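You operate a simulated robot arm through the tools that you are given. There is no shell and no other tool.

You are at the controls of a simulated robot arm. One attempt, no reset.

JOB
Peel the old red label off the spares lid and bin it.
Fine: lock the rack clip and spares clip first; label in the bag bin; shut the bin.

It is judged by the outcome, as a careful person would: the job done as asked, and still so three seconds after it is handed in. It fails if anything else is knocked over, pushed out of place, dropped, spilled or broken. A push-on lid holds only when it is set on centred and level and pressed home; a screw cap is set on level and turned clockwise until tight.

ROBOT AND FRAMES
A 6-joint arm with a three-finger gripper, fixed in place. Base frame: the origin is on the floor under the middle of its stand, x ahead of it, y to its left, z up. Lengths are in m, angles in rad, forces in N, time in s.
It reaches about 1.213 m from its shoulder. Its first joint turns from -2.897 to 2.897 rad. Payload 4.89 kg.
Tool frame: the origin (TCP) lies between the finger pads and is the grasp point; the fingertips stand 0.03 m ahead of it; z points along the fingers, y is the line along which they close. The gripper opens to 0.164 m; its body begins 0.125 m behind the TCP.
Orientation is that of the tool frame in the base frame, as a unit quaternion [x, y, z, w]. With the fingers straight down and closing along the base's y, the tool's x points along the base's -x, its y along +y and its z along -z.

CONTROLS
- The arm moves only by the tool arm_command. Its argument "moves" is a list of rows, each a list of 7 numbers: the shift along the base's x, y, z in units of 250 mm (1.0 is 250 mm), then the turn, a rotation vector about the base's x, y, z in units of 60 degrees (1.0 is 60 degrees), then the finger opening in m, from 0 to 0.164. In form: [[tx, ty, tz, wx, wy, wz, claw], ...]. A call has 1 to 20 rows; each row is the pose to reach, as a shift and turn from the pose commanded when the call began. A call with a number of a shift or a turn outside -1 to 1 is refused whole. A row lasts 0.2 s, in which the tool goes at most 0.05 m and 0.15 rad; a call with a longer step from one row to the next is refused whole, and so is a gripper value outside its range. Where a pose cannot be reached the arm comes as near as it can. A force on the tool above 90 N (or 10 N above the force at the start of the call, whichever is more), or a blocked arm, ends the call early, and 0.2 s more pass. The fingers move at their own pace (about 0.108 m/s each) and stop on an object; they squeeze with about 39 N. The grip force told is the motor's: it shows also when the fingers shut on nothing. Time passes only in rows, and 0.2 s behind the last, so rows that repeat a pose let the fingers close. The reply holds the time, the measured pose of the TCP, the force on the tool along the base axes, the opening and the grip force, in the units named above and with some noise, with the torque about the TCP (base axes, N m) and any sound that the robot's microphone picked up.
- Cameras (640 x 400 px; columns grow to the right, rows downward): "scene" is fixed at [0.2199, 0.4992, 1.4279]; the picture's right is [-0.62, -0.79, 0.00], its down [-0.45, 0.36, -0.82] and it looks along [0.64, -0.51, -0.58] (base axes); focal length 309 px, centre (320, 200). "wrist" rides on the gripper at [0.076, -0.002, -0.152] in the tool frame; the picture's right is [0.02, 1.00, 0.00], its down [-0.88, 0.02, -0.47] and it looks along [-0.47, 0.01, 0.88] (tool axes); focal length 247 px, centre (320, 200).
- camera(camera): a new picture of that camera. No time passes.
- slide_trunk(by): moves the trunk up (or, below 0, down) by that many m; the arm rides with it, the base frame stays. It gives what a move gives, with no picture.
- locate(camera, pixels): for up to 12 pixels [column, row] of the newest picture of that camera ("zoom" is the newest enlarged one), the place [x, y, z] in the base frame of the surface seen there, good to about 0.003 m. No time passes.
- zoom(camera, box): a new picture of the part [left, top, right, bottom] of that camera's present view, enlarged. No time passes.
- finish_job(): hands the job in; it is judged then, once.

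Open the gripper and draw the arm clear of the work before you hand the job in, unless the task says otherwise.

The tools are called after "Request:" as name(argument=value, ...) on one line, values as JSON. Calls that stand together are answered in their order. arm_command: Moves the arm, as the interface text tells. Its arguments: {"type":"object","properties":{"moves":{"type":"array"}},"required":["moves"]} The other tools are called the same way: slide_trunk (by) moves the trunk up or down; camera (camera) takes a picture; locate (camera, pixels) gives the place of the surface under pixels of a picture; zoom (camera, box) takes an enlarged picture of a part of a camera's view; finish_job () hands the job in.

At the start:

```text
t: 0.0
position: [0.6954, 0.0329, 0.998]
tool_rot: [0.0, 1.0, -0.001, -0.001]
contact_force: [0.2, 0.3, 0.4]
torque: [0.02, -0.03, -0.02]
opening: 0.1641
gripper_force: 0.1
trunk travel left (down, up): [-0.15, 0.24]
```

scene: 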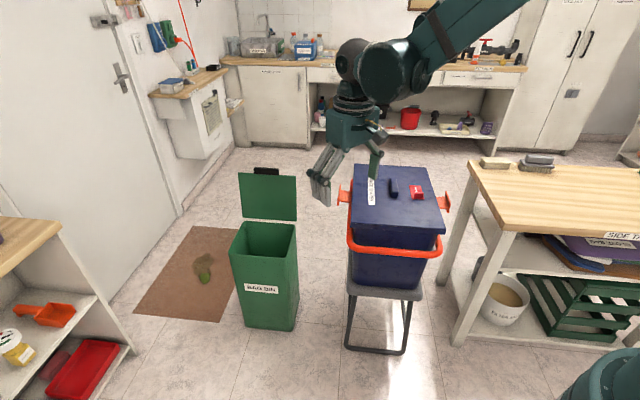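
wrist: 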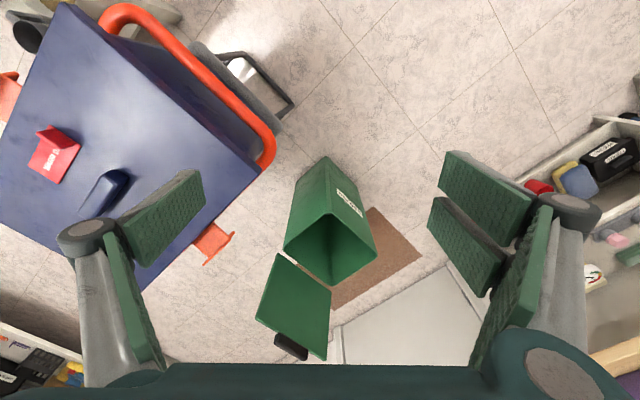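

I see a blue box with a red label near (416,192) in the scene view, two orange clips at (343,196) and (447,202), and a green bin with an open lid. I'll zoom in on the details first.

Request:
zoom(camera="scene", box=[320, 150, 480, 250])

Request:
zoom(camera="scene", box=[200, 150, 340, 340])

Request:
zoom(camera="wrist", box=[0, 0, 320, 280])

```text
4.00 times, centred on (400, 200) of scene
```

zoom: 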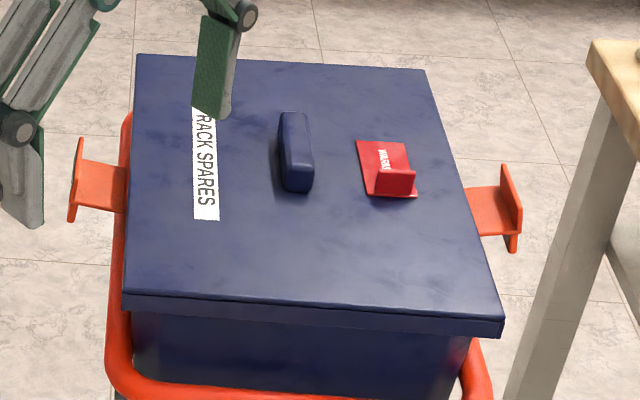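

```text
2.11 times, centred on (270, 245) of scene
```

zoom: 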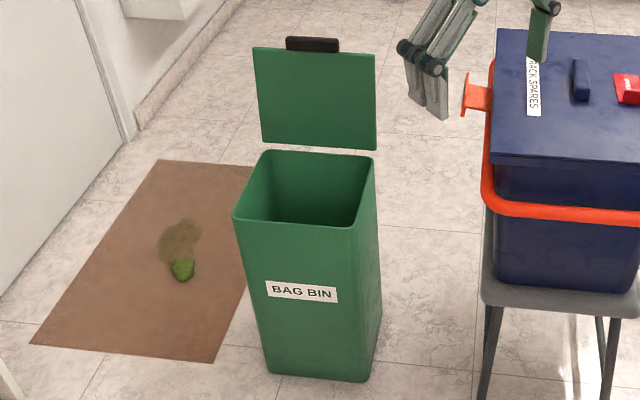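

```text
1.43 times, centred on (160, 140) of wrist
```

zoom: 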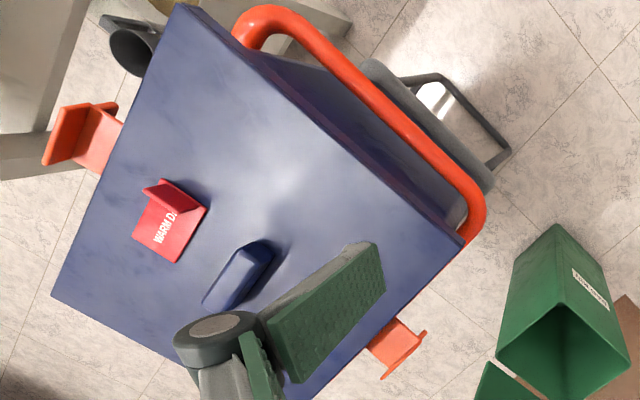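

The clips stick out sideways from the box (orange tabs at zoom (100,187) and (495,210)). I'll locate key points in the scene: clips, label, lid corners, and the bin.

Request:
zoom(camera="scene", box=[320, 150, 480, 250])

Request:
locate(camera="zoom", pixels=[[80, 150], [75, 200], [110, 187], [125, 187], [470, 210], [495, 210], [510, 200], [515, 243], [138, 56], [422, 72], [500, 318], [124, 292]])

Request:
locate(camera="zoom", pixels=[[360, 145], [403, 145], [415, 193], [375, 196], [395, 183], [396, 172], [290, 120], [295, 188], [205, 210], [205, 130], [385, 155], [412, 172]])

Request:
locate(camera="scene", pixels=[[240, 175], [296, 178], [296, 218], [244, 218], [267, 171], [233, 250], [242, 223], [295, 225], [290, 260], [268, 195], [350, 240], [440, 245]])

```text
4.00 times, centred on (400, 200) of scene
```

zoom: 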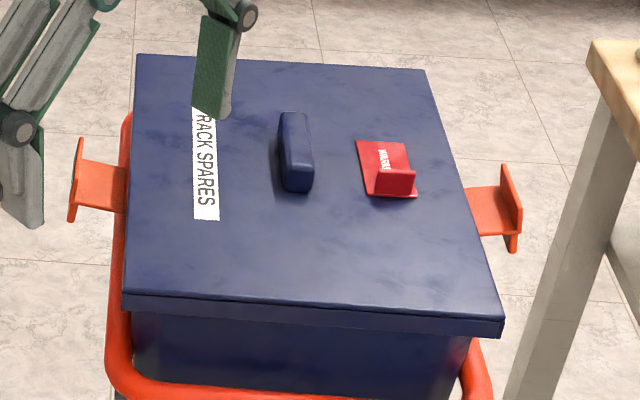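

```text
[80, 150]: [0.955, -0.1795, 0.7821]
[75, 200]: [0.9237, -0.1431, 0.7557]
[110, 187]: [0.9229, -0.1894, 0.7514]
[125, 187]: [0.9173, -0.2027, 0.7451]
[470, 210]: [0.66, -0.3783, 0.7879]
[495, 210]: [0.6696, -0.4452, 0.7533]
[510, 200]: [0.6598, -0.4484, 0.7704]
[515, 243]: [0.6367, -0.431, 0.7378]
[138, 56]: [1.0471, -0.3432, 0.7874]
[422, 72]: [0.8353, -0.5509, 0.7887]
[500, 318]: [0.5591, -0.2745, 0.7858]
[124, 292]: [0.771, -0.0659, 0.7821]
```

```text
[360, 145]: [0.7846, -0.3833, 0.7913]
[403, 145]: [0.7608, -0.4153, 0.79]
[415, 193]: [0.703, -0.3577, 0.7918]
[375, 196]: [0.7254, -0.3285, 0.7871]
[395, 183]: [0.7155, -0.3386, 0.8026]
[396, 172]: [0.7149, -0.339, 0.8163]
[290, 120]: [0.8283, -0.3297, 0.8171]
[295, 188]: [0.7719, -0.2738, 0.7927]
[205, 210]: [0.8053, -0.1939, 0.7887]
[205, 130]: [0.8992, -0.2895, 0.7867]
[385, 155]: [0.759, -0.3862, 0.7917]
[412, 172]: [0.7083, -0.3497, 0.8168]
```

```text
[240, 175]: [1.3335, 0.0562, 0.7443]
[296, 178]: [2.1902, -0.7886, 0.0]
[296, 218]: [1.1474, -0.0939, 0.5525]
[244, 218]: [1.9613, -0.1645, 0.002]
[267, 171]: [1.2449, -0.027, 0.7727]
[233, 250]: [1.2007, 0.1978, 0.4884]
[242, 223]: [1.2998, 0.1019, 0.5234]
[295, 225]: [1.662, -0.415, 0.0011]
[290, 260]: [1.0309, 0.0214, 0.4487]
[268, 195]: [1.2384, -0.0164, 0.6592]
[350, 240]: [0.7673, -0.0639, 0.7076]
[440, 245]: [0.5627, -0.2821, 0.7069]
```

The lid is a ~0.30 × 0.39 m rectangle rotated ‑45°, with clips on the two long sides at about (0.93,-0.17) and (0.66,-0.44). I'll turn the wrist to get a profile view of the rack-side clip before touching anything.

Request:
arm_command(moves=[[0, 0, 0, 0, 0, -0.125, 0.164], [0, 0, 0, 0, 0, -0.25, 0.164], [0, 0, 0, 0, 0, -0.375, 0.164], [0, 0, 0, 0, 0, -0.5, 0.164], [0, 0, 0, 0, 0, -0.625, 0.164], [0, 0, 0, 0, 0, -0.75, 0.164]])

Request:
arm_command(moves=[[0.02, 0, -0.05, -0.088, -0.088, 0, 0.164], [0.04, 0, -0.1, -0.177, -0.177, 0, 0.164], [0.06, 0.0, -0.2, -0.265, -0.265, 0, 0.164], [0.08, 0.02, -0.3, -0.354, -0.354, 0, 0.164], [0.09, 0.04, -0.4, -0.442, -0.442, 0, 0.164], [0.09, 0.04, -0.44, -0.471, -0.471, 0, 0.164]])

Request:
camera(camera="wrist")

Request:
camera(camera="scene")

```text
t: 1.4
position: [0.695, 0.0321, 0.9995]
tool_rot: [0.384, 0.923, 0.0, 0.0]
contact_force: [-0.9, -0.2, 0.1]
torque: [-0.01, 0.02, -0.01]
opening: 0.1643
gripper_force: 0.1
trunk travel left (down, up): [-0.15, 0.24]
```

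```text
t: 2.8
position: [0.7187, 0.0431, 0.8888]
tool_rot: [0.36, 0.868, -0.13, 0.316]
contact_force: [0.4, -0.2, 0.0]
torque: [0.03, 0.03, 0.05]
opening: 0.1639
gripper_force: 0.0
trunk travel left (down, up): [-0.15, 0.24]
```

```text
taken
```

wrist: 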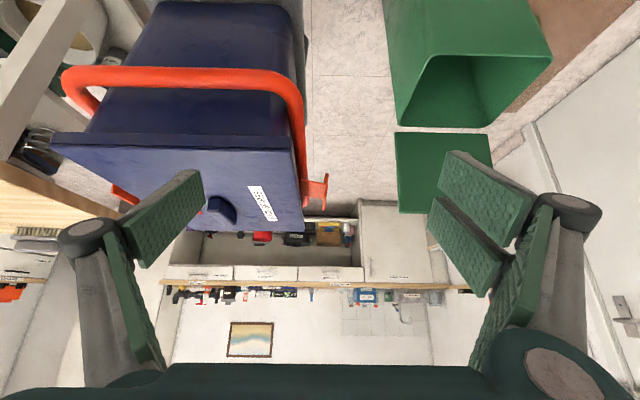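

```text
taken
```

scene: 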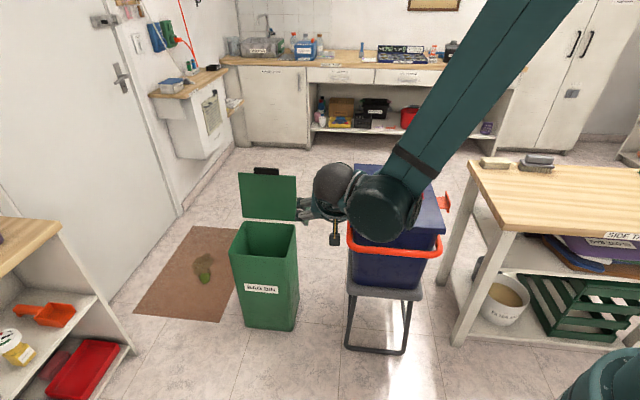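

The wrist picture is upside-down with respect to gravity; the clip shows at (318,195). I'll zoom there, and on the bin lid.

Request:
zoom(camera="wrist", box=[240, 140, 360, 240])

Request:
zoom(camera="wrist", box=[360, 0, 580, 220])

Request:
zoom(camera="wrist", box=[40, 40, 240, 240])

```text
4.00 times, centred on (300, 190) of wrist
```

zoom: 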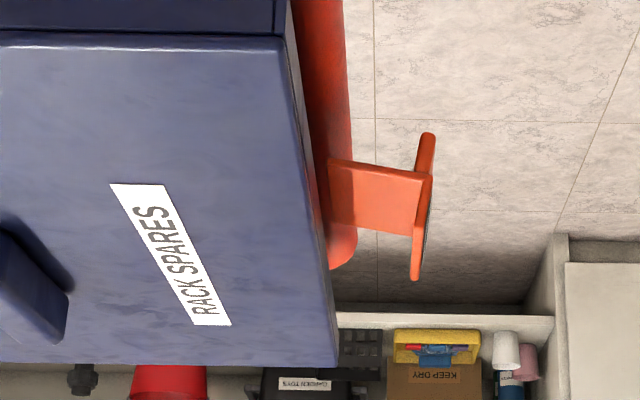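

```text
1.82 times, centred on (470, 110) of wrist
```

zoom: 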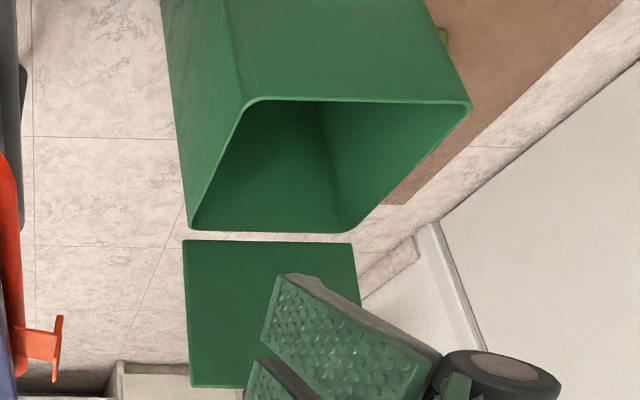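

```text
2.00 times, centred on (140, 140) of wrist
```

zoom: 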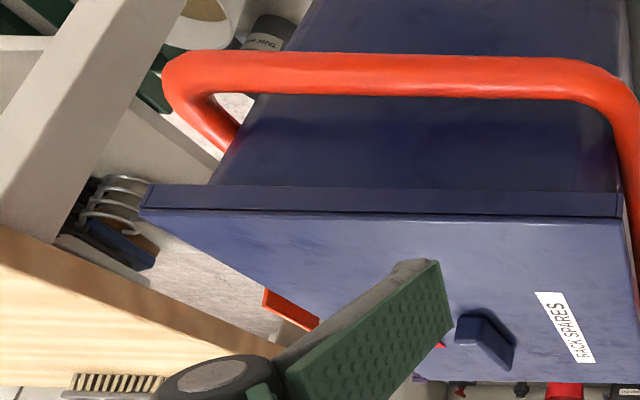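

The clip looks like a plate hinged on the box wall with a T-shaped end flange, so it should flip upward over the lid edge. I'll measure its corners from the wrist zoom.

Request:
zoom(camera="wrist", box=[290, 160, 350, 210])

Request:
locate(camera="zoom", pixels=[[130, 150], [300, 180], [290, 290], [140, 270], [316, 110], [288, 390], [310, 160], [200, 210], [95, 300], [100, 100], [60, 100], [20, 200]])

```text
8.00 times, centred on (320, 185) of wrist
```

zoom: 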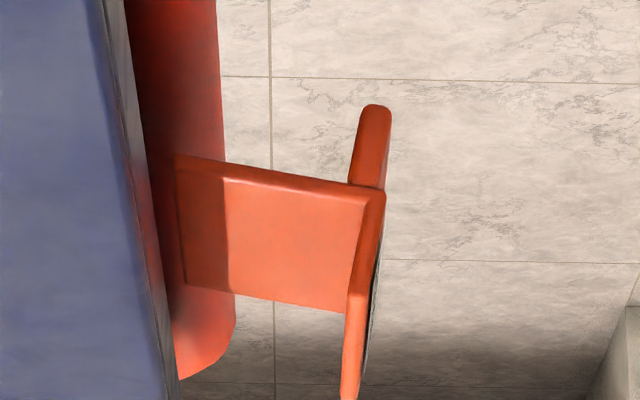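

```text
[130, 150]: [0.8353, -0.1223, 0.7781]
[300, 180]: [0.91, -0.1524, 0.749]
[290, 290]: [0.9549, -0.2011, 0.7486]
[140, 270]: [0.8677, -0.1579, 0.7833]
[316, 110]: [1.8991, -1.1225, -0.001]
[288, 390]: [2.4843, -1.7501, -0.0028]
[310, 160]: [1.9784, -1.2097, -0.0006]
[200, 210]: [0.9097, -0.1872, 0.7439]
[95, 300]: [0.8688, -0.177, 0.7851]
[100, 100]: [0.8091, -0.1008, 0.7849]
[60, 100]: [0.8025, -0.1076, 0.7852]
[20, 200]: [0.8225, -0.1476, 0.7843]
```

I'll query points on the flange itself (columns 345–385 in this zoom) and the bail bar.

Request:
locate(camera="zoom", pixels=[[373, 115], [372, 150], [370, 178], [375, 205], [365, 250], [355, 320], [352, 380], [210, 60], [170, 60], [205, 340], [180, 365], [345, 300]])

Request:
locate(camera="scene", pixels=[[470, 163], [500, 232], [462, 185], [446, 192], [450, 212], [351, 250], [346, 240], [378, 256], [445, 250], [394, 290], [350, 285], [422, 296]])

```text
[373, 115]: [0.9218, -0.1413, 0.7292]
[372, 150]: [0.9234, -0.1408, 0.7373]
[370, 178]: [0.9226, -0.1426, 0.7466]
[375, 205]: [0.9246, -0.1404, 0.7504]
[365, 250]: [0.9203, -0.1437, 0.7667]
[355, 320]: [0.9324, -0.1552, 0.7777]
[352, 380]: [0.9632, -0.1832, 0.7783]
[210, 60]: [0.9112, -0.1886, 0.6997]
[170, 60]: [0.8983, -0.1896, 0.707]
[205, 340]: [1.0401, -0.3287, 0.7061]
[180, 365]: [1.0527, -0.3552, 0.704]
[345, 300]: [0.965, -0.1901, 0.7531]
```

```text
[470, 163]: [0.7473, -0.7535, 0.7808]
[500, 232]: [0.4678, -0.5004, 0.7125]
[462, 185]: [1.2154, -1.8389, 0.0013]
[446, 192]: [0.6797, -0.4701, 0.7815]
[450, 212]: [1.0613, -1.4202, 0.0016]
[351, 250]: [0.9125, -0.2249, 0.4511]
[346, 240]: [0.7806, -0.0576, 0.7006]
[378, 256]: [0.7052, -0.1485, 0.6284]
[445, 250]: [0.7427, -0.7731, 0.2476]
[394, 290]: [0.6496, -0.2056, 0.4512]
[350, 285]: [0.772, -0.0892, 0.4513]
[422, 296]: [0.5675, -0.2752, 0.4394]
```

Clip geometry is clear now (flange at about u=0.552, z 0.728–0.780, hinge at the wall near z 0.745). I'll swing the tool to head along −y, coming in from outside the box near the rack-side clip, fingers closed, staying high for now.

Request:
arm_command(moves=[[0.14, -0.005, 0.03, 0, 0, -0.125, 0.1], [0.28, -0.01, 0.05, 0, 0, -0.25, 0.05], [0.42, -0.015, 0.08, 0, 0, -0.375, 0.0], [0.56, -0.02, 0.08, 0, 0, -0.5, 0.0], [0.7, -0.02, 0.08, 0, 0, -0.625, 0.0], [0.84, -0.02, 0.08, 0, 0, -0.75, 0.0], [0.84, -0.02, 0.08, 0, 0, -0.75, 0.0]])

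Request:
arm_command(moves=[[0, 0.03, 0, -0.14, 0, 0, 0], [0, 0.06, 0, -0.28, 0, 0, 0], [0, 0.1, 0, -0.417, 0, 0, 0], [0, 0.1, 0, -0.417, 0, 0, 0]])

Request:
camera(camera="wrist")

Request:
camera(camera="scene")

```text
t: 4.4
position: [0.9301, 0.0376, 0.9072]
tool_rot: [0.665, 0.664, -0.242, 0.242]
contact_force: [0.6, 0.0, -1.2]
torque: [-0.02, 0.03, -0.02]
opening: 0.0001
gripper_force: 39.2
trunk travel left (down, up): [-0.15, 0.24]
```

```text
t: 5.4
position: [0.9289, 0.0653, 0.9071]
tool_rot: [0.596, 0.596, -0.38, 0.38]
contact_force: [-0.3, 0.2, -0.3]
torque: [-0.04, 0.01, -0.02]
opening: 0.0
gripper_force: 39.4
trunk travel left (down, up): [-0.15, 0.24]
```

```text
taken
```

wrist: 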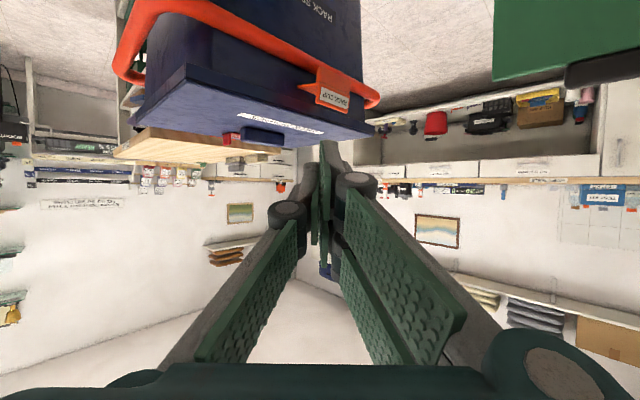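

```text
taken
```

scene: 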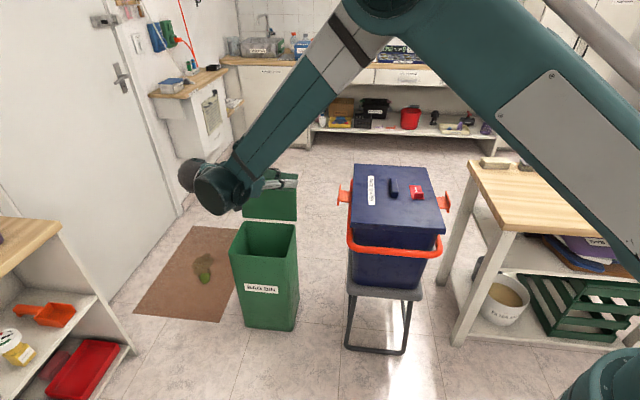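

The arm reaches in from the left nicely, and the flange carries a text plate at (333,97) in the wrist view. I'll zoom on it.

Request:
zoom(camera="wrist", box=[280, 50, 400, 150])

Request:
locate(camera="zoom", pixels=[[200, 60], [380, 110], [360, 240], [175, 170], [300, 170], [450, 190], [150, 190]])

Request:
zoom(camera="scene", box=[170, 140, 370, 265])

```text
4.00 times, centred on (340, 100) of wrist
```

zoom: 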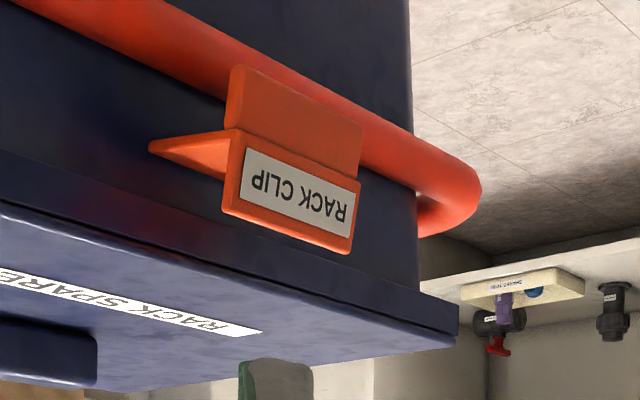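

```text
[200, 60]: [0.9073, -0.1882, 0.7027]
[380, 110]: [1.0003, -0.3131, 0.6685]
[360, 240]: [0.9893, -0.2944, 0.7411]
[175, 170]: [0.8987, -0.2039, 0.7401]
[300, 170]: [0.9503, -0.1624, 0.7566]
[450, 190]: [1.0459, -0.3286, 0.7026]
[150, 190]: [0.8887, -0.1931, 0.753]
```

```text
3.20 times, centred on (270, 202) of scene
```

zoom: 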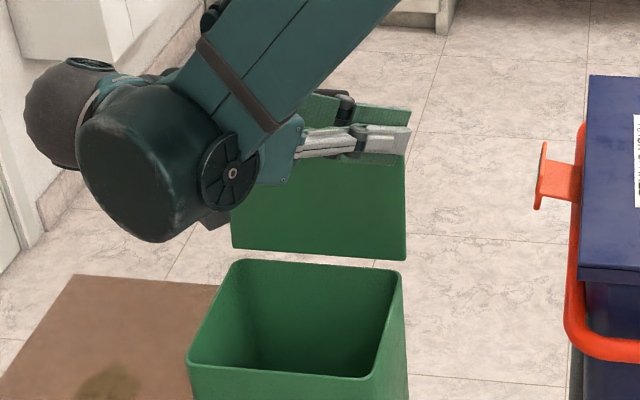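

The clip is labelled RACK CLIP, its lip facing up. I'll measure the closed fingertip extents from the scene zoom at around (405,140).

Request:
locate(camera="zoom", pixels=[[408, 128], [408, 150], [380, 128], [375, 150], [350, 130], [340, 145], [320, 135], [360, 162], [400, 162], [325, 155], [230, 150], [345, 105]])

```text
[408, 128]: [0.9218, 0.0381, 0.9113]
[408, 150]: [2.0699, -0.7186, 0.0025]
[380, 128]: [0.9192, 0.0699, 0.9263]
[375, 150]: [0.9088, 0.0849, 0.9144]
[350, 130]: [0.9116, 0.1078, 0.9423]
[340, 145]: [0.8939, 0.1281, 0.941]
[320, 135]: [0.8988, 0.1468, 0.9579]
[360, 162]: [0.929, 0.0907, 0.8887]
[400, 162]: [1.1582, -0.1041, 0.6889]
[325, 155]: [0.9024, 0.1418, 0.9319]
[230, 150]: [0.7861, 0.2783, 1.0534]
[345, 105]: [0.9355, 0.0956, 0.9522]
```

Fingertip cross-section is about ±0.02 m. I'll come down outside the clip to z≈0.70 first, then check before sliding under the flange.

Request:
arm_command(moves=[[0.02, -0.03, -0.17, 0, 0, 0, 0], [0.04, -0.06, -0.34, 0, 0, 0, 0], [0.06, -0.1, -0.52, 0, 0, 0, 0], [0.064, -0.14, -0.7, 0, 0, 0, 0], [0.064, -0.14, -0.86, 0, 0, 0, 0], [0.064, -0.14, -0.88, 0, 0, 0, 0]])

Request:
camera(camera="wrist")

Request:
zoom(camera="scene", box=[230, 120, 420, 250])

```text
t: 6.8
position: [0.9439, 0.03, 0.6884]
tool_rot: [0.597, 0.596, -0.38, 0.38]
contact_force: [-0.3, 0.8, -0.2]
torque: [0.03, -0.01, 0.0]
opening: 0.0
gripper_force: 38.7
trunk travel left (down, up): [-0.15, 0.24]
```

```text
taken
```

wrist: 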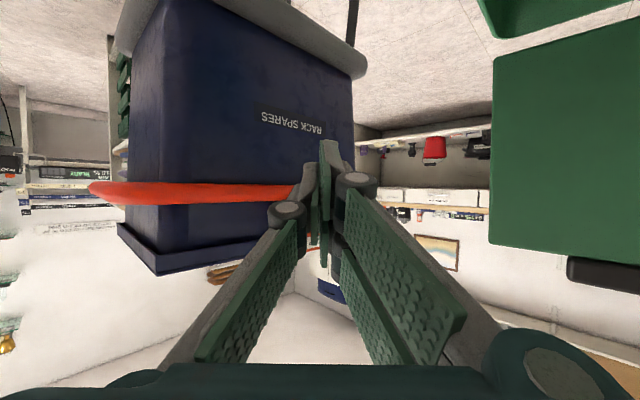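

```text
3.08 times, centred on (325, 185) of scene
```

zoom: 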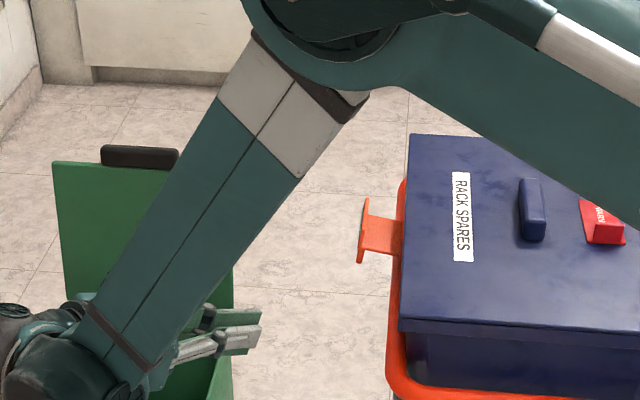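

The fingers are below the clip level now; I want to know where the elbow and forearm are relative to the lid before sliding in −y.

Request:
locate(camera="zoom", pixels=[[330, 100], [300, 178], [430, 90], [520, 140], [630, 200], [150, 360], [250, 30], [262, 315], [255, 345], [225, 335], [362, 205], [360, 262]])

```text
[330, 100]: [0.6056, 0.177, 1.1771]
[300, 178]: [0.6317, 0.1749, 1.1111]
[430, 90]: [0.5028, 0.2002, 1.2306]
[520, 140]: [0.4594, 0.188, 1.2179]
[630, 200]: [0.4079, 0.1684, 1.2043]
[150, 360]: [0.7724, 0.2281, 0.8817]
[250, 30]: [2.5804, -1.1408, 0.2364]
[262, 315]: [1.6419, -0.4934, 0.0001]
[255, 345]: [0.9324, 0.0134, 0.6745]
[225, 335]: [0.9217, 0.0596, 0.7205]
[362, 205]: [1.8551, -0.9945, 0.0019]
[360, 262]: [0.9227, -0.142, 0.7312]
```

The forearm and elbow are well above everything (z≥1.1). I slide −y by 0.155 m so the fingertips get under the flange, watching the force.

Request:
arm_command(moves=[[0, -0.15, 0, 0, 0, 0, 0], [0, -0.3, 0, 0, 0, 0, 0], [0, -0.45, -0.01, 0, 0, 0, 0], [0, -0.55, -0.01, 0, 0, 0, 0], [0, -0.62, -0.01, 0, 0, 0, 0]])

Request:
camera(camera="wrist")

Request:
zoom(camera="scene", box=[290, 150, 410, 240])

```text
t: 8.0
position: [0.9444, -0.1264, 0.6884]
tool_rot: [0.597, 0.596, -0.381, 0.38]
contact_force: [-0.4, 0.0, 0.4]
torque: [-0.01, -0.02, 0.02]
opening: 0.0
gripper_force: 38.7
trunk travel left (down, up): [-0.15, 0.24]
```

```text
taken
```

wrist: 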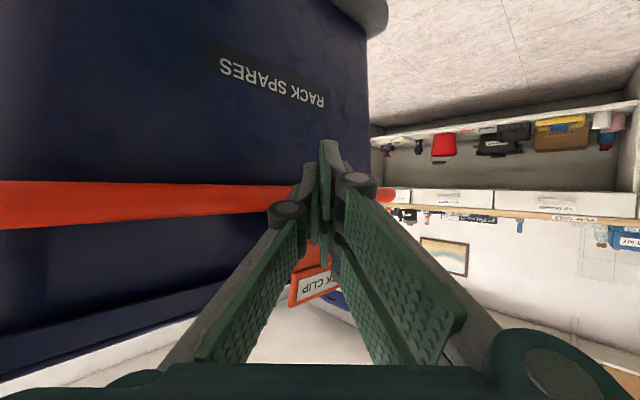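

```text
4.44 times, centred on (350, 195) of scene
```

zoom: 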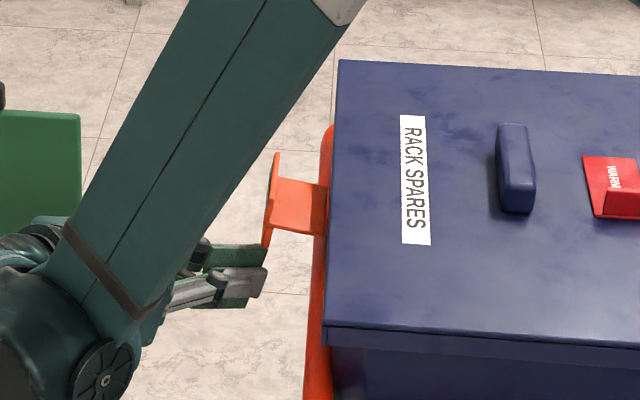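

No contact yet; the tip sits just at the near end of the flange. I move another 0.03 m in −y and 0.01 m in +x to get well beneath it, then start lifting slowly.

Request:
arm_command(moves=[[0.02, -0.06, -0.01, 0, 0, 0, 0], [0.04, -0.12, -0.01, 0, 0, 0, 0], [0.04, -0.12, 0.04, 0, 0, 0, 0], [0.04, -0.12, 0.09, 0, 0, 0, 0]])

Request:
camera(camera="wrist")

Request:
zoom(camera="scene", box=[290, 150, 410, 240])

```text
t: 9.0
position: [0.9553, -0.1566, 0.7086]
tool_rot: [0.597, 0.596, -0.38, 0.38]
contact_force: [0.6, 0.9, -0.1]
torque: [-0.08, 0.01, -0.03]
opening: 0.0
gripper_force: 38.7
trunk travel left (down, up): [-0.15, 0.24]
```

```text
taken
```

wrist: 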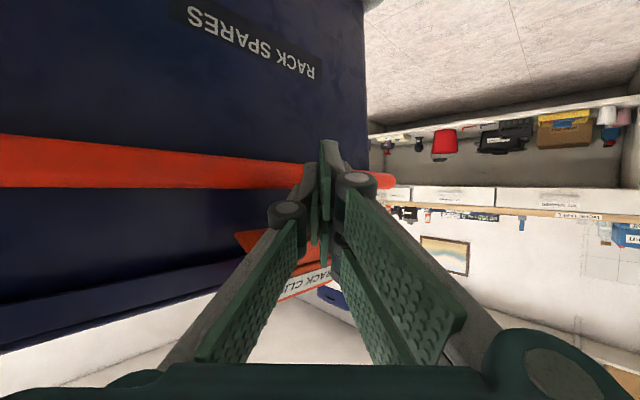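

```text
4.44 times, centred on (350, 195) of scene
```

zoom: 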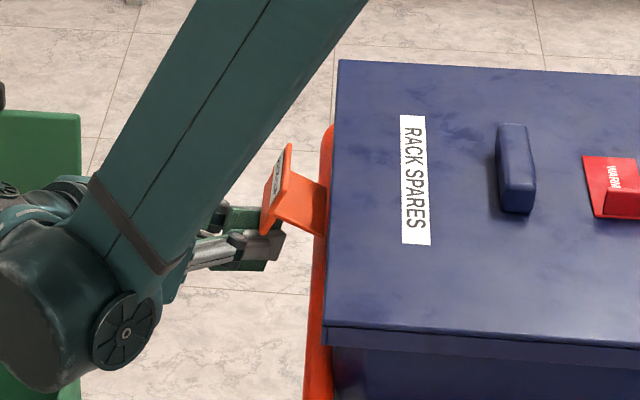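

The clip is rotating upward with the fingers under it. I continue lifting with a little inward motion along the arc.

Request:
arm_command(moves=[[0.0, 0.0, 0.04, 0, 0, 0, 0], [-0.005, -0.005, 0.08, 0, 0, 0, 0], [-0.015, -0.015, 0.12, 0, 0, 0, 0]])

Request:
camera(camera="wrist")

Request:
zoom(camera="scene", box=[290, 150, 410, 240])

```text
t: 9.8
position: [0.9506, -0.1604, 0.7384]
tool_rot: [0.596, 0.596, -0.38, 0.38]
contact_force: [-0.6, -1.1, -1.2]
torque: [-0.06, -0.01, -0.02]
opening: 0.0003
gripper_force: 38.6
trunk travel left (down, up): [-0.15, 0.24]
```

```text
taken
```

wrist: 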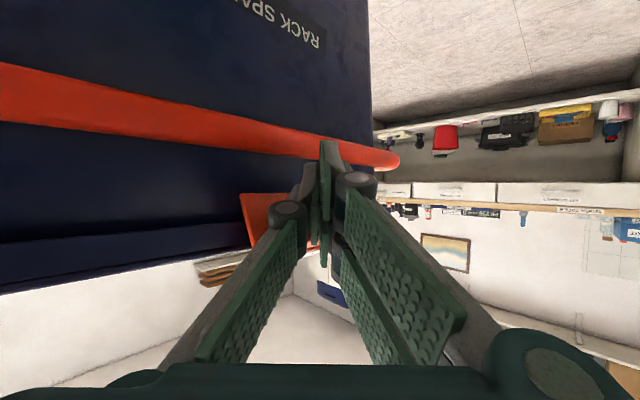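

```text
4.44 times, centred on (350, 195) of scene
```

zoom: 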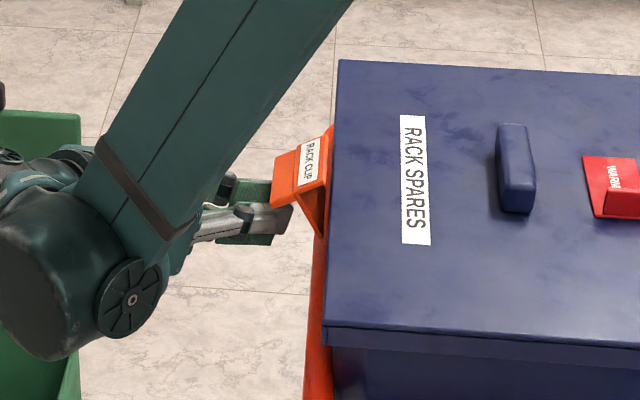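

The clip stands at about 60°. Now I push inward (−u direction, i.e. −x and −y equally) with a small rise.

Request:
arm_command(moves=[[-0.01, -0.01, 0.02, 0, 0, 0, 0], [-0.02, -0.02, 0.04, 0, 0, 0, 0], [-0.035, -0.035, 0.05, 0, 0, 0, 0]])

Request:
camera(camera="wrist")

Request:
zoom(camera="scene", box=[290, 150, 410, 240])

```text
t: 10.6
position: [0.9412, -0.1696, 0.7517]
tool_rot: [0.596, 0.597, -0.38, 0.38]
contact_force: [0.8, -0.4, -0.2]
torque: [-0.04, -0.02, -0.03]
opening: 0.0001
gripper_force: 38.9
trunk travel left (down, up): [-0.15, 0.24]
```

```text
taken
```

wrist: 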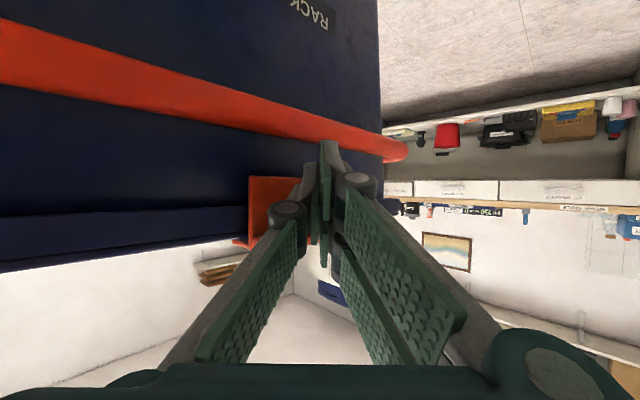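

```text
4.44 times, centred on (350, 195) of scene
```

zoom: 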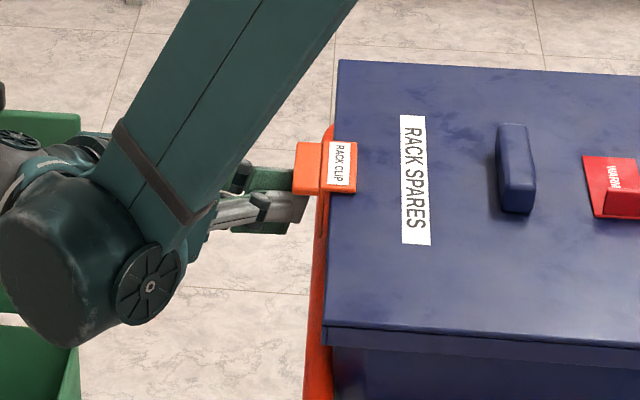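

The clip's lip is now over the lid edge, near 85–90°. I nudge inward in small steps, watching for a force rise or click.

Request:
arm_command(moves=[[-0.008, -0.008, 0.0, 0, 0, 0, 0], [-0.016, -0.016, 0.0, 0, 0, 0, 0]])

Request:
zoom(camera="scene", box=[310, 160, 390, 220])

```text
t: 11.2
position: [0.9374, -0.1733, 0.7522]
tool_rot: [0.596, 0.596, -0.38, 0.38]
contact_force: [-1.0, 0.5, -0.7]
torque: [0.02, -0.02, -0.02]
opening: 0.0001
gripper_force: 38.5
trunk travel left (down, up): [-0.15, 0.24]
```

```text
6.67 times, centred on (350, 190) of scene
```

zoom: 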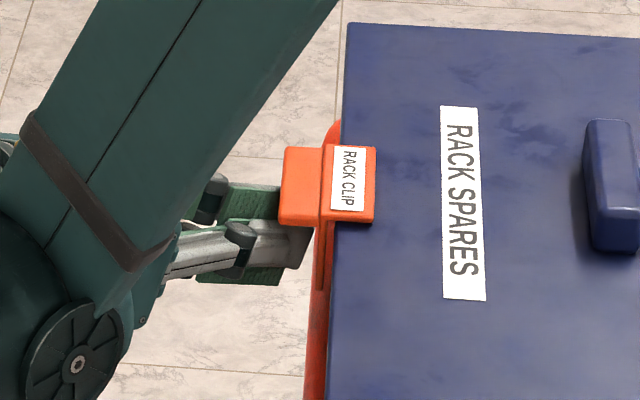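

Force is still near zero. I keep going in small steps and check the lip height against the lid.

Request:
arm_command(moves=[[-0.008, -0.008, 0.0, 0, 0, 0, 0], [-0.016, -0.016, 0.0, 0, 0, 0, 0]])

Request:
zoom(camera="scene", box=[310, 160, 390, 220])

Request:
locate(camera="zoom", pixels=[[368, 155], [365, 215], [350, 180], [300, 160], [300, 210], [320, 250], [400, 180], [360, 250]])

```text
t: 11.8
position: [0.9324, -0.1768, 0.7508]
tool_rot: [0.597, 0.596, -0.38, 0.379]
contact_force: [4.5, 5.1, 3.7]
torque: [-0.09, 0.03, 0.08]
opening: 0.0002
gripper_force: 39.3
trunk travel left (down, up): [-0.15, 0.24]
```

```text
6.67 times, centred on (350, 190) of scene
```

zoom: 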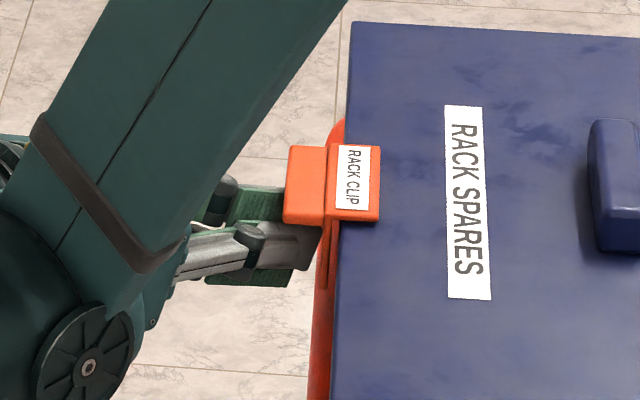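

```text
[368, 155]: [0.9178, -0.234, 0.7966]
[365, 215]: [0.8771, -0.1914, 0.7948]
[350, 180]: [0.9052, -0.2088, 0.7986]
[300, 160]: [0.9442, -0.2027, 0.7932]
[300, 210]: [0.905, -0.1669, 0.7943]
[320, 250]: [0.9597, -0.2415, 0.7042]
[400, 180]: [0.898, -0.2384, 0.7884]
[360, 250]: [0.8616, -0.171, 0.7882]
```

The lip is flat on the lid (z≈0.795–0.798) and a ~7 N contact showed, so it's home; I also noticed a tiny (~2 mm) shift of the box in the picture, so I back off outward right away and look.

Request:
arm_command(moves=[[0.04, 0.04, 0.0, 0, 0, 0, 0], [0.08, 0.1, -0.04, 0, 0, 0, 0], [0.1, 0.28, -0.1, 0, 0, 0, 0], [0.1, 0.46, -0.1, 0, 0, 0, 0], [0.1, 0.64, -0.1, 0, 0, 0, 0]])

Request:
zoom(camera="scene", box=[310, 160, 390, 220])

Request:
camera(camera="scene")

Request:
camera(camera="wrist")

```text
t: 13.0
position: [0.9556, -0.0194, 0.726]
tool_rot: [0.597, 0.596, -0.38, 0.379]
contact_force: [0.3, -2.0, -0.3]
torque: [0.11, 0.05, -0.02]
opening: 0.0001
gripper_force: 38.8
trunk travel left (down, up): [-0.15, 0.24]
```

```text
6.67 times, centred on (350, 190) of scene
```

zoom: 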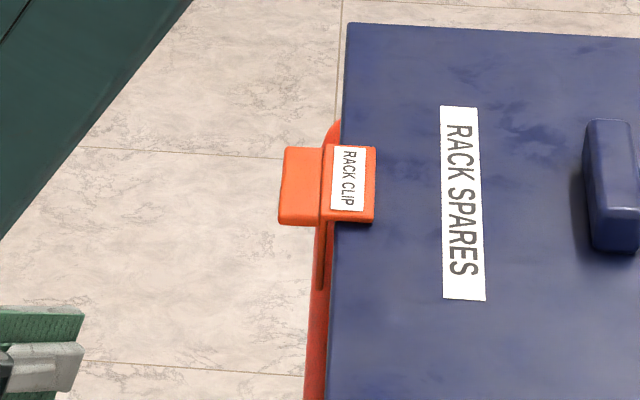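

```text
taken
```

scene: 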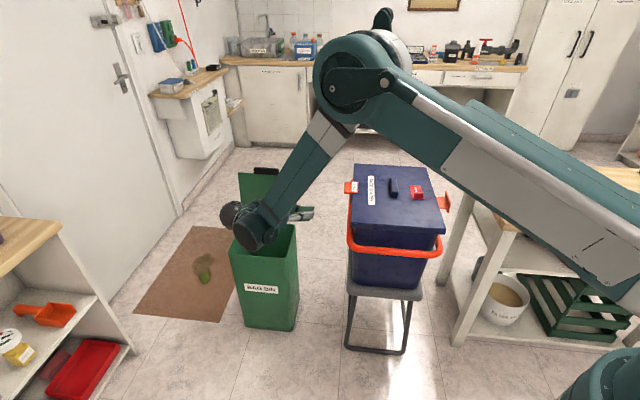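

```text
taken
```

wrist: 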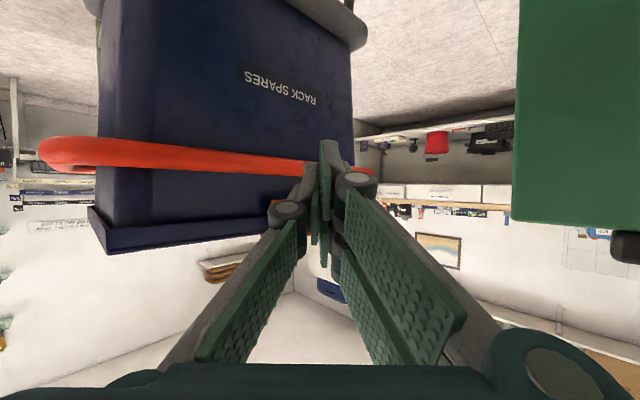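

The box is back exactly where it was (lid corner at zoom (347,22) as before), and the rack clip stays folded over the lid. I'll check the lip's flatness closely from the located points.

Request:
zoom(camera="scene", box=[335, 170, 375, 200])

Request:
locate(camera="zoom", pixels=[[225, 100], [225, 260], [165, 110], [165, 250], [110, 110], [100, 250], [40, 120], [40, 250], [300, 150], [250, 330], [140, 330], [110, 350]])

```text
13.33 times, centred on (355, 185) of scene
```

zoom: 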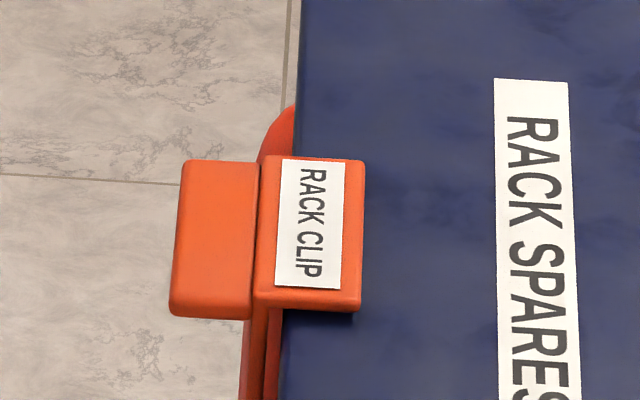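

```text
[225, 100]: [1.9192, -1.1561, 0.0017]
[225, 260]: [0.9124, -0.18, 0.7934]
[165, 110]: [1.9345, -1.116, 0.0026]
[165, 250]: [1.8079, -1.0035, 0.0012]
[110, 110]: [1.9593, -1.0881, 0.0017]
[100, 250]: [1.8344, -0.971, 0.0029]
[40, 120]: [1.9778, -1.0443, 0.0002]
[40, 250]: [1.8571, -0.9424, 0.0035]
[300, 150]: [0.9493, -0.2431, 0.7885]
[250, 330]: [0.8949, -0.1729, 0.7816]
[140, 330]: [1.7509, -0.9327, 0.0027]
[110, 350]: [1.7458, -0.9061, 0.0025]
```

The lip lies level on the lid, so the rack clip is at its stop. Next I raise the arm away and swing it toward the spares clip side, keeping above everything.

Request:
arm_command(moves=[[0, 0.05, 0.18, 0, 0, 0, 0], [0, 0.08, 0.37, 0, 0, 0, 0], [0, 0.08, 0.56, 0, 0, 0, 0], [0, 0.08, 0.75, 0, 0, 0, 0], [0, 0.08, 0.94, 0, 0, 0, 0], [0, 0.08, 1.0, 0, 0, 0, 0]])

Request:
arm_command(moves=[[-0.17, 0, 0.02, 0, 0, 0.123, 0], [-0.34, 0, 0.04, 0, 0, 0.246, 0], [-0.51, 0, 0.06, 0, 0, 0.37, 0], [-0.68, 0, 0.08, 0, 0, 0.493, 0], [-0.84, 0, 0.1, 0, 0, 0.617, 0]])

Request:
arm_command(moves=[[-0.12, -0.12, 0, 0, 0, 0.123, 0], [-0.24, -0.24, 0, 0, 0, 0.246, 0], [-0.36, -0.36, 0, 0, 0, 0.37, 0], [-0.48, -0.5, 0, 0, 0, 0.493, 0], [-0.6, -0.62, 0, 0, 0, 0.617, 0]])

Request:
camera(camera="scene")

Request:
camera(camera="wrist")

```text
t: 14.4
position: [0.9588, 0.0013, 0.9762]
tool_rot: [0.596, 0.597, -0.38, 0.38]
contact_force: [-0.4, 0.6, -0.4]
torque: [-0.01, 0.02, -0.02]
opening: 0.0
gripper_force: 38.9
trunk travel left (down, up): [-0.15, 0.24]
```

```text
t: 15.6
position: [0.7498, 0.0036, 0.9991]
tool_rot: [0.375, 0.756, -0.239, 0.481]
contact_force: [1.6, 1.0, -2.1]
torque: [-0.21, 0.03, -0.28]
opening: 0.0
gripper_force: 39.0
trunk travel left (down, up): [-0.15, 0.24]
```

```text
t: 16.8
position: [0.6052, -0.1528, 1.0302]
tool_rot: [0.118, 0.835, -0.074, 0.532]
contact_force: [-0.2, -4.5, -0.1]
torque: [0.36, -0.11, 0.72]
opening: 0.0
gripper_force: 39.0
out of reach, approached as far as the arm can: row 3, 4, 5
trunk travel left (down, up): [-0.15, 0.24]
```

```text
taken
```

scene: 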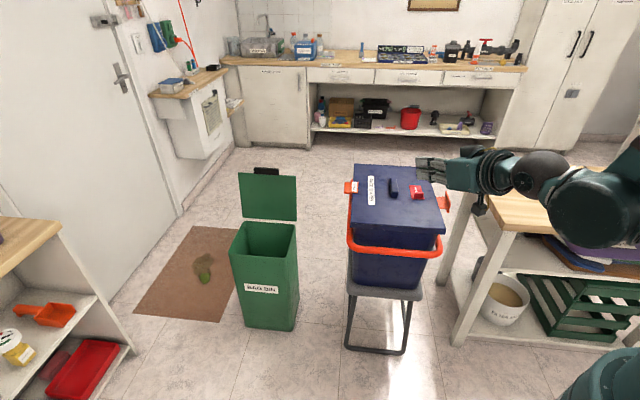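

```text
taken
```

wrist: 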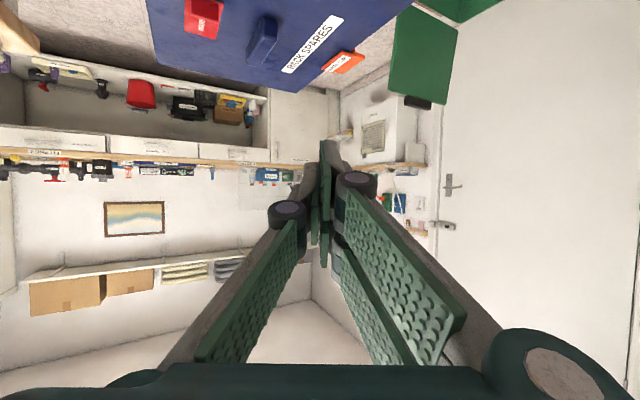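

The near-in pose folds the arm too tightly (out of reach). I'll instead plan to approach the spares clip from its outside (heading along +x+y, steep tilt); first I need the side table's edge and height.

Request:
zoom(camera="scene", box=[420, 140, 640, 280])

Request:
locate(camera="scene", pixels=[[472, 163], [470, 175], [478, 190], [488, 207], [498, 226], [520, 228], [560, 230], [495, 163], [540, 158], [437, 165], [446, 195], [500, 185]])

```text
2.86 times, centred on (530, 210) of scene
```

zoom: 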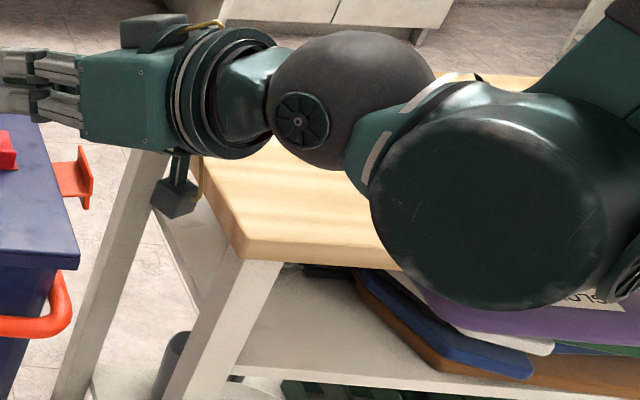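

```text
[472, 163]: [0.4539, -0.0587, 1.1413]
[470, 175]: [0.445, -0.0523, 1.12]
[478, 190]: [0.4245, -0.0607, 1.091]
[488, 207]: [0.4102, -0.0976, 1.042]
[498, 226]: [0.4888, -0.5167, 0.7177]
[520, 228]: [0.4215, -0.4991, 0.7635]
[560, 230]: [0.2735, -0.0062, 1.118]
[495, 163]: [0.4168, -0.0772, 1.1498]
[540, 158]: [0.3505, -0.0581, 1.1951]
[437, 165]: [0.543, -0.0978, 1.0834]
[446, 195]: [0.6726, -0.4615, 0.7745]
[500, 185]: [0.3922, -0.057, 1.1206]
```

Request:
locate(camera="zoom", pixels=[[245, 240], [250, 225], [225, 190], [205, 160], [235, 235], [215, 205], [330, 225], [245, 262], [180, 190], [270, 180]])

```text
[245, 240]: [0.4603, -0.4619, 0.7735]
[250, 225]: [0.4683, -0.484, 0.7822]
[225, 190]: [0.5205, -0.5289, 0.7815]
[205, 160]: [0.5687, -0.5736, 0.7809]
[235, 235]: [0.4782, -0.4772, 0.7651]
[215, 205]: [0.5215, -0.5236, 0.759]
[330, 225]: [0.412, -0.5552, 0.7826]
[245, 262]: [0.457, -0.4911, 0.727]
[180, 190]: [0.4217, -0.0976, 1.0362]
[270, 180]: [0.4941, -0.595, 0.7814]
```

Table top is z=0.782 with its edge at u≈0, so the gap is narrow. I'll reduce the tilt to about 40° and yaw to −30° so the gripper can go down steeply into the gap beside the spares clip.

Request:
arm_command(moves=[[0, 0, 0.02, 0.039, 0.133, 0, 0], [0, 0, 0.04, 0.077, 0.267, 0, 0], [0, 0, 0.06, 0.115, 0.4, 0, 0], [0, 0, 0.06, 0.115, 0.4, 0, 0]])

Request:
arm_command(moves=[[0, -0.1, 0.0, 0, 0, -0.117, 0], [0, -0.25, 0, 0, 0, -0.233, 0], [0, -0.44, 0, 0, 0, -0.233, 0], [0, -0.63, 0, 0, 0, -0.233, 0], [0, -0.82, 0, 0, 0, -0.233, 0]])

Request:
camera(camera="scene")

Request:
camera(camera="wrist")

```text
t: 17.8
position: [0.6029, -0.1534, 1.0436]
tool_rot: [0.13, 0.931, -0.047, 0.339]
contact_force: [-0.1, 0.1, 0.3]
torque: [-0.05, -0.03, -0.01]
opening: 0.0001
gripper_force: 39.3
trunk travel left (down, up): [-0.15, 0.24]
```

```text
t: 19.0
position: [0.6014, -0.3579, 1.0445]
tool_rot: [0.243, 0.907, -0.089, 0.331]
contact_force: [-0.3, 1.4, -0.1]
torque: [-0.12, 0.0, -0.1]
opening: 0.0
gripper_force: 38.7
trunk travel left (down, up): [-0.15, 0.24]
```

```text
taken
```

scene: 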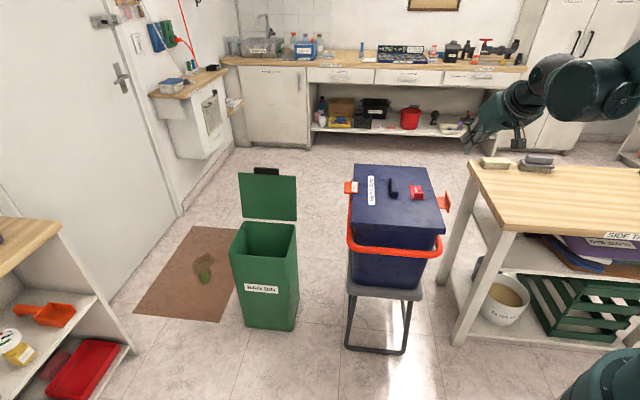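

```text
taken
```

wrist: 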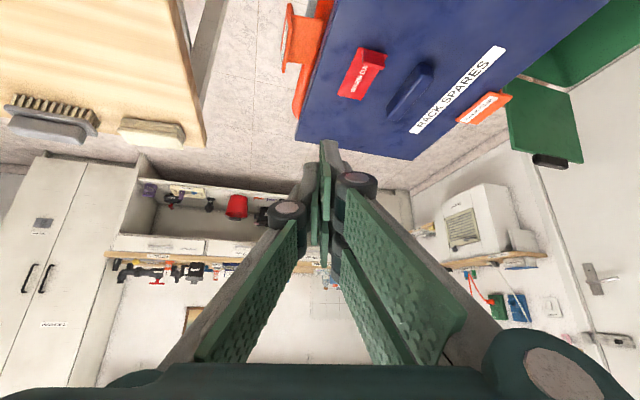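

Now the arm is clear and both cameras see the spares clip (scene (447,202), wrist (295,45)). I'll zoom and measure it.

Request:
zoom(camera="wrist", box=[240, 0, 360, 100])

Request:
locate(camera="zoom", pixels=[[165, 290], [205, 30], [210, 180], [270, 240], [290, 60], [320, 250], [380, 60], [190, 280], [300, 450]])

Request:
zoom(camera="scene", box=[425, 180, 465, 220])

Request:
locate(camera="zoom", pixels=[[300, 120], [345, 60], [350, 160], [375, 210], [375, 300], [330, 290], [340, 250], [240, 130], [280, 230], [200, 160], [150, 280]])

```text
4.00 times, centred on (300, 50) of wrist
```

zoom: 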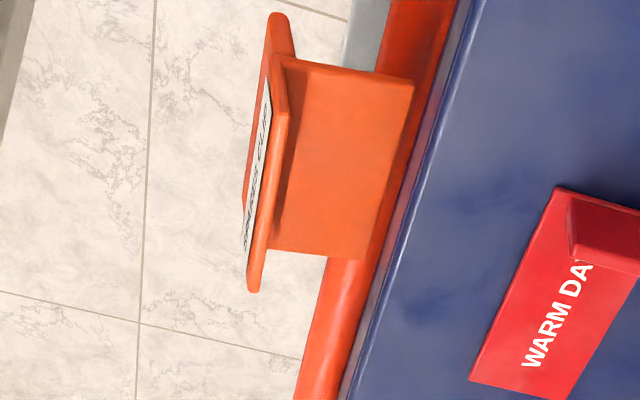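

```text
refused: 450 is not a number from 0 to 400
```

```text
10.00 times, centred on (445, 200) of scene
```

zoom: 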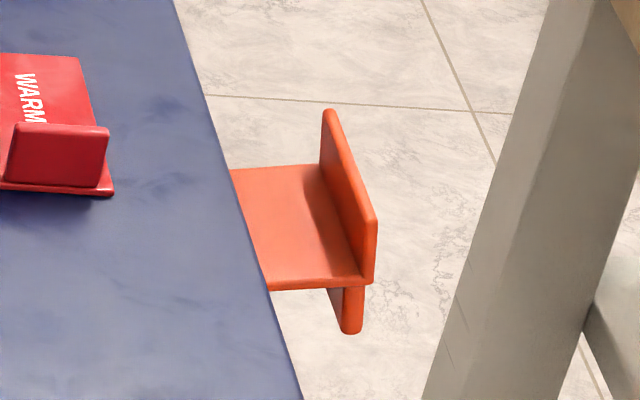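

```text
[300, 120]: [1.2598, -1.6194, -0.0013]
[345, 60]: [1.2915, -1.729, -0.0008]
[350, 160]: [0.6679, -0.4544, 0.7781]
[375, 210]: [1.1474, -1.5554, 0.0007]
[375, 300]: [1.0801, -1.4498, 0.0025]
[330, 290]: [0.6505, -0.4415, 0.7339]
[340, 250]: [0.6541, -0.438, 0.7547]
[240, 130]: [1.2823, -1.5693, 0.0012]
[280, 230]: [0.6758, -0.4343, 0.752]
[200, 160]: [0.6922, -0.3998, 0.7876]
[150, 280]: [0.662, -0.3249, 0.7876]
```

Request:
locate(camera="zoom", pixels=[[352, 322], [352, 300], [372, 232], [367, 270], [332, 118], [326, 150], [322, 180], [245, 200], [270, 284], [335, 300], [240, 175], [350, 285]])

Request:
zoom(camera="wrist", box=[270, 0, 350, 80])

Request:
locate(camera="zoom", pixels=[[115, 340], [190, 20], [140, 330], [150, 120], [300, 80], [240, 300], [340, 30], [290, 300], [230, 380], [260, 390]])

```text
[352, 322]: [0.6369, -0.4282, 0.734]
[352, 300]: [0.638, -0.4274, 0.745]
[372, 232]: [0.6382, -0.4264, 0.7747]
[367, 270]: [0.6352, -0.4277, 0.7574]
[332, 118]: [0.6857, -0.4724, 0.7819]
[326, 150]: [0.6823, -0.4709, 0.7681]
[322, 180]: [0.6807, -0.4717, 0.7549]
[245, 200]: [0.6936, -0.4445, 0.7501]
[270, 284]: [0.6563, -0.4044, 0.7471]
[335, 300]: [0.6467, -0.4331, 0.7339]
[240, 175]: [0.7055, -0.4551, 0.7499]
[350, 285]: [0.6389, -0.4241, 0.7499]
```

```text
5.00 times, centred on (310, 40) of wrist
```

zoom: 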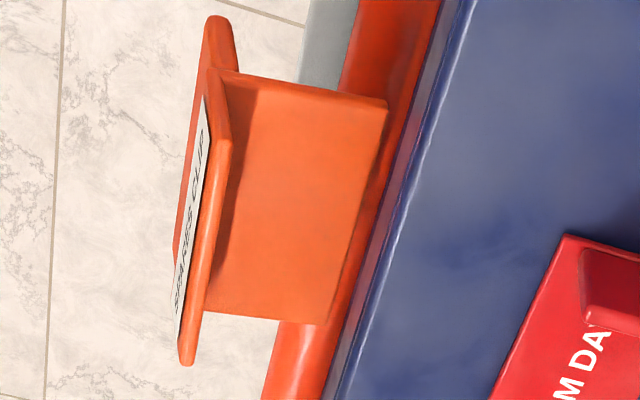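

```text
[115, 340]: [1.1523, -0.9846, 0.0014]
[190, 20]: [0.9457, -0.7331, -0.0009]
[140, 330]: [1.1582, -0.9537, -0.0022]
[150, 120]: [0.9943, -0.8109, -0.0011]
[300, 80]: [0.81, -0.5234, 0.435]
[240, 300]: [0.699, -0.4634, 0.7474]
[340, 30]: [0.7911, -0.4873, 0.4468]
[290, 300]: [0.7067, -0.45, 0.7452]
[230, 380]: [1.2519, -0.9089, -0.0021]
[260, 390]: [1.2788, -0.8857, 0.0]
```

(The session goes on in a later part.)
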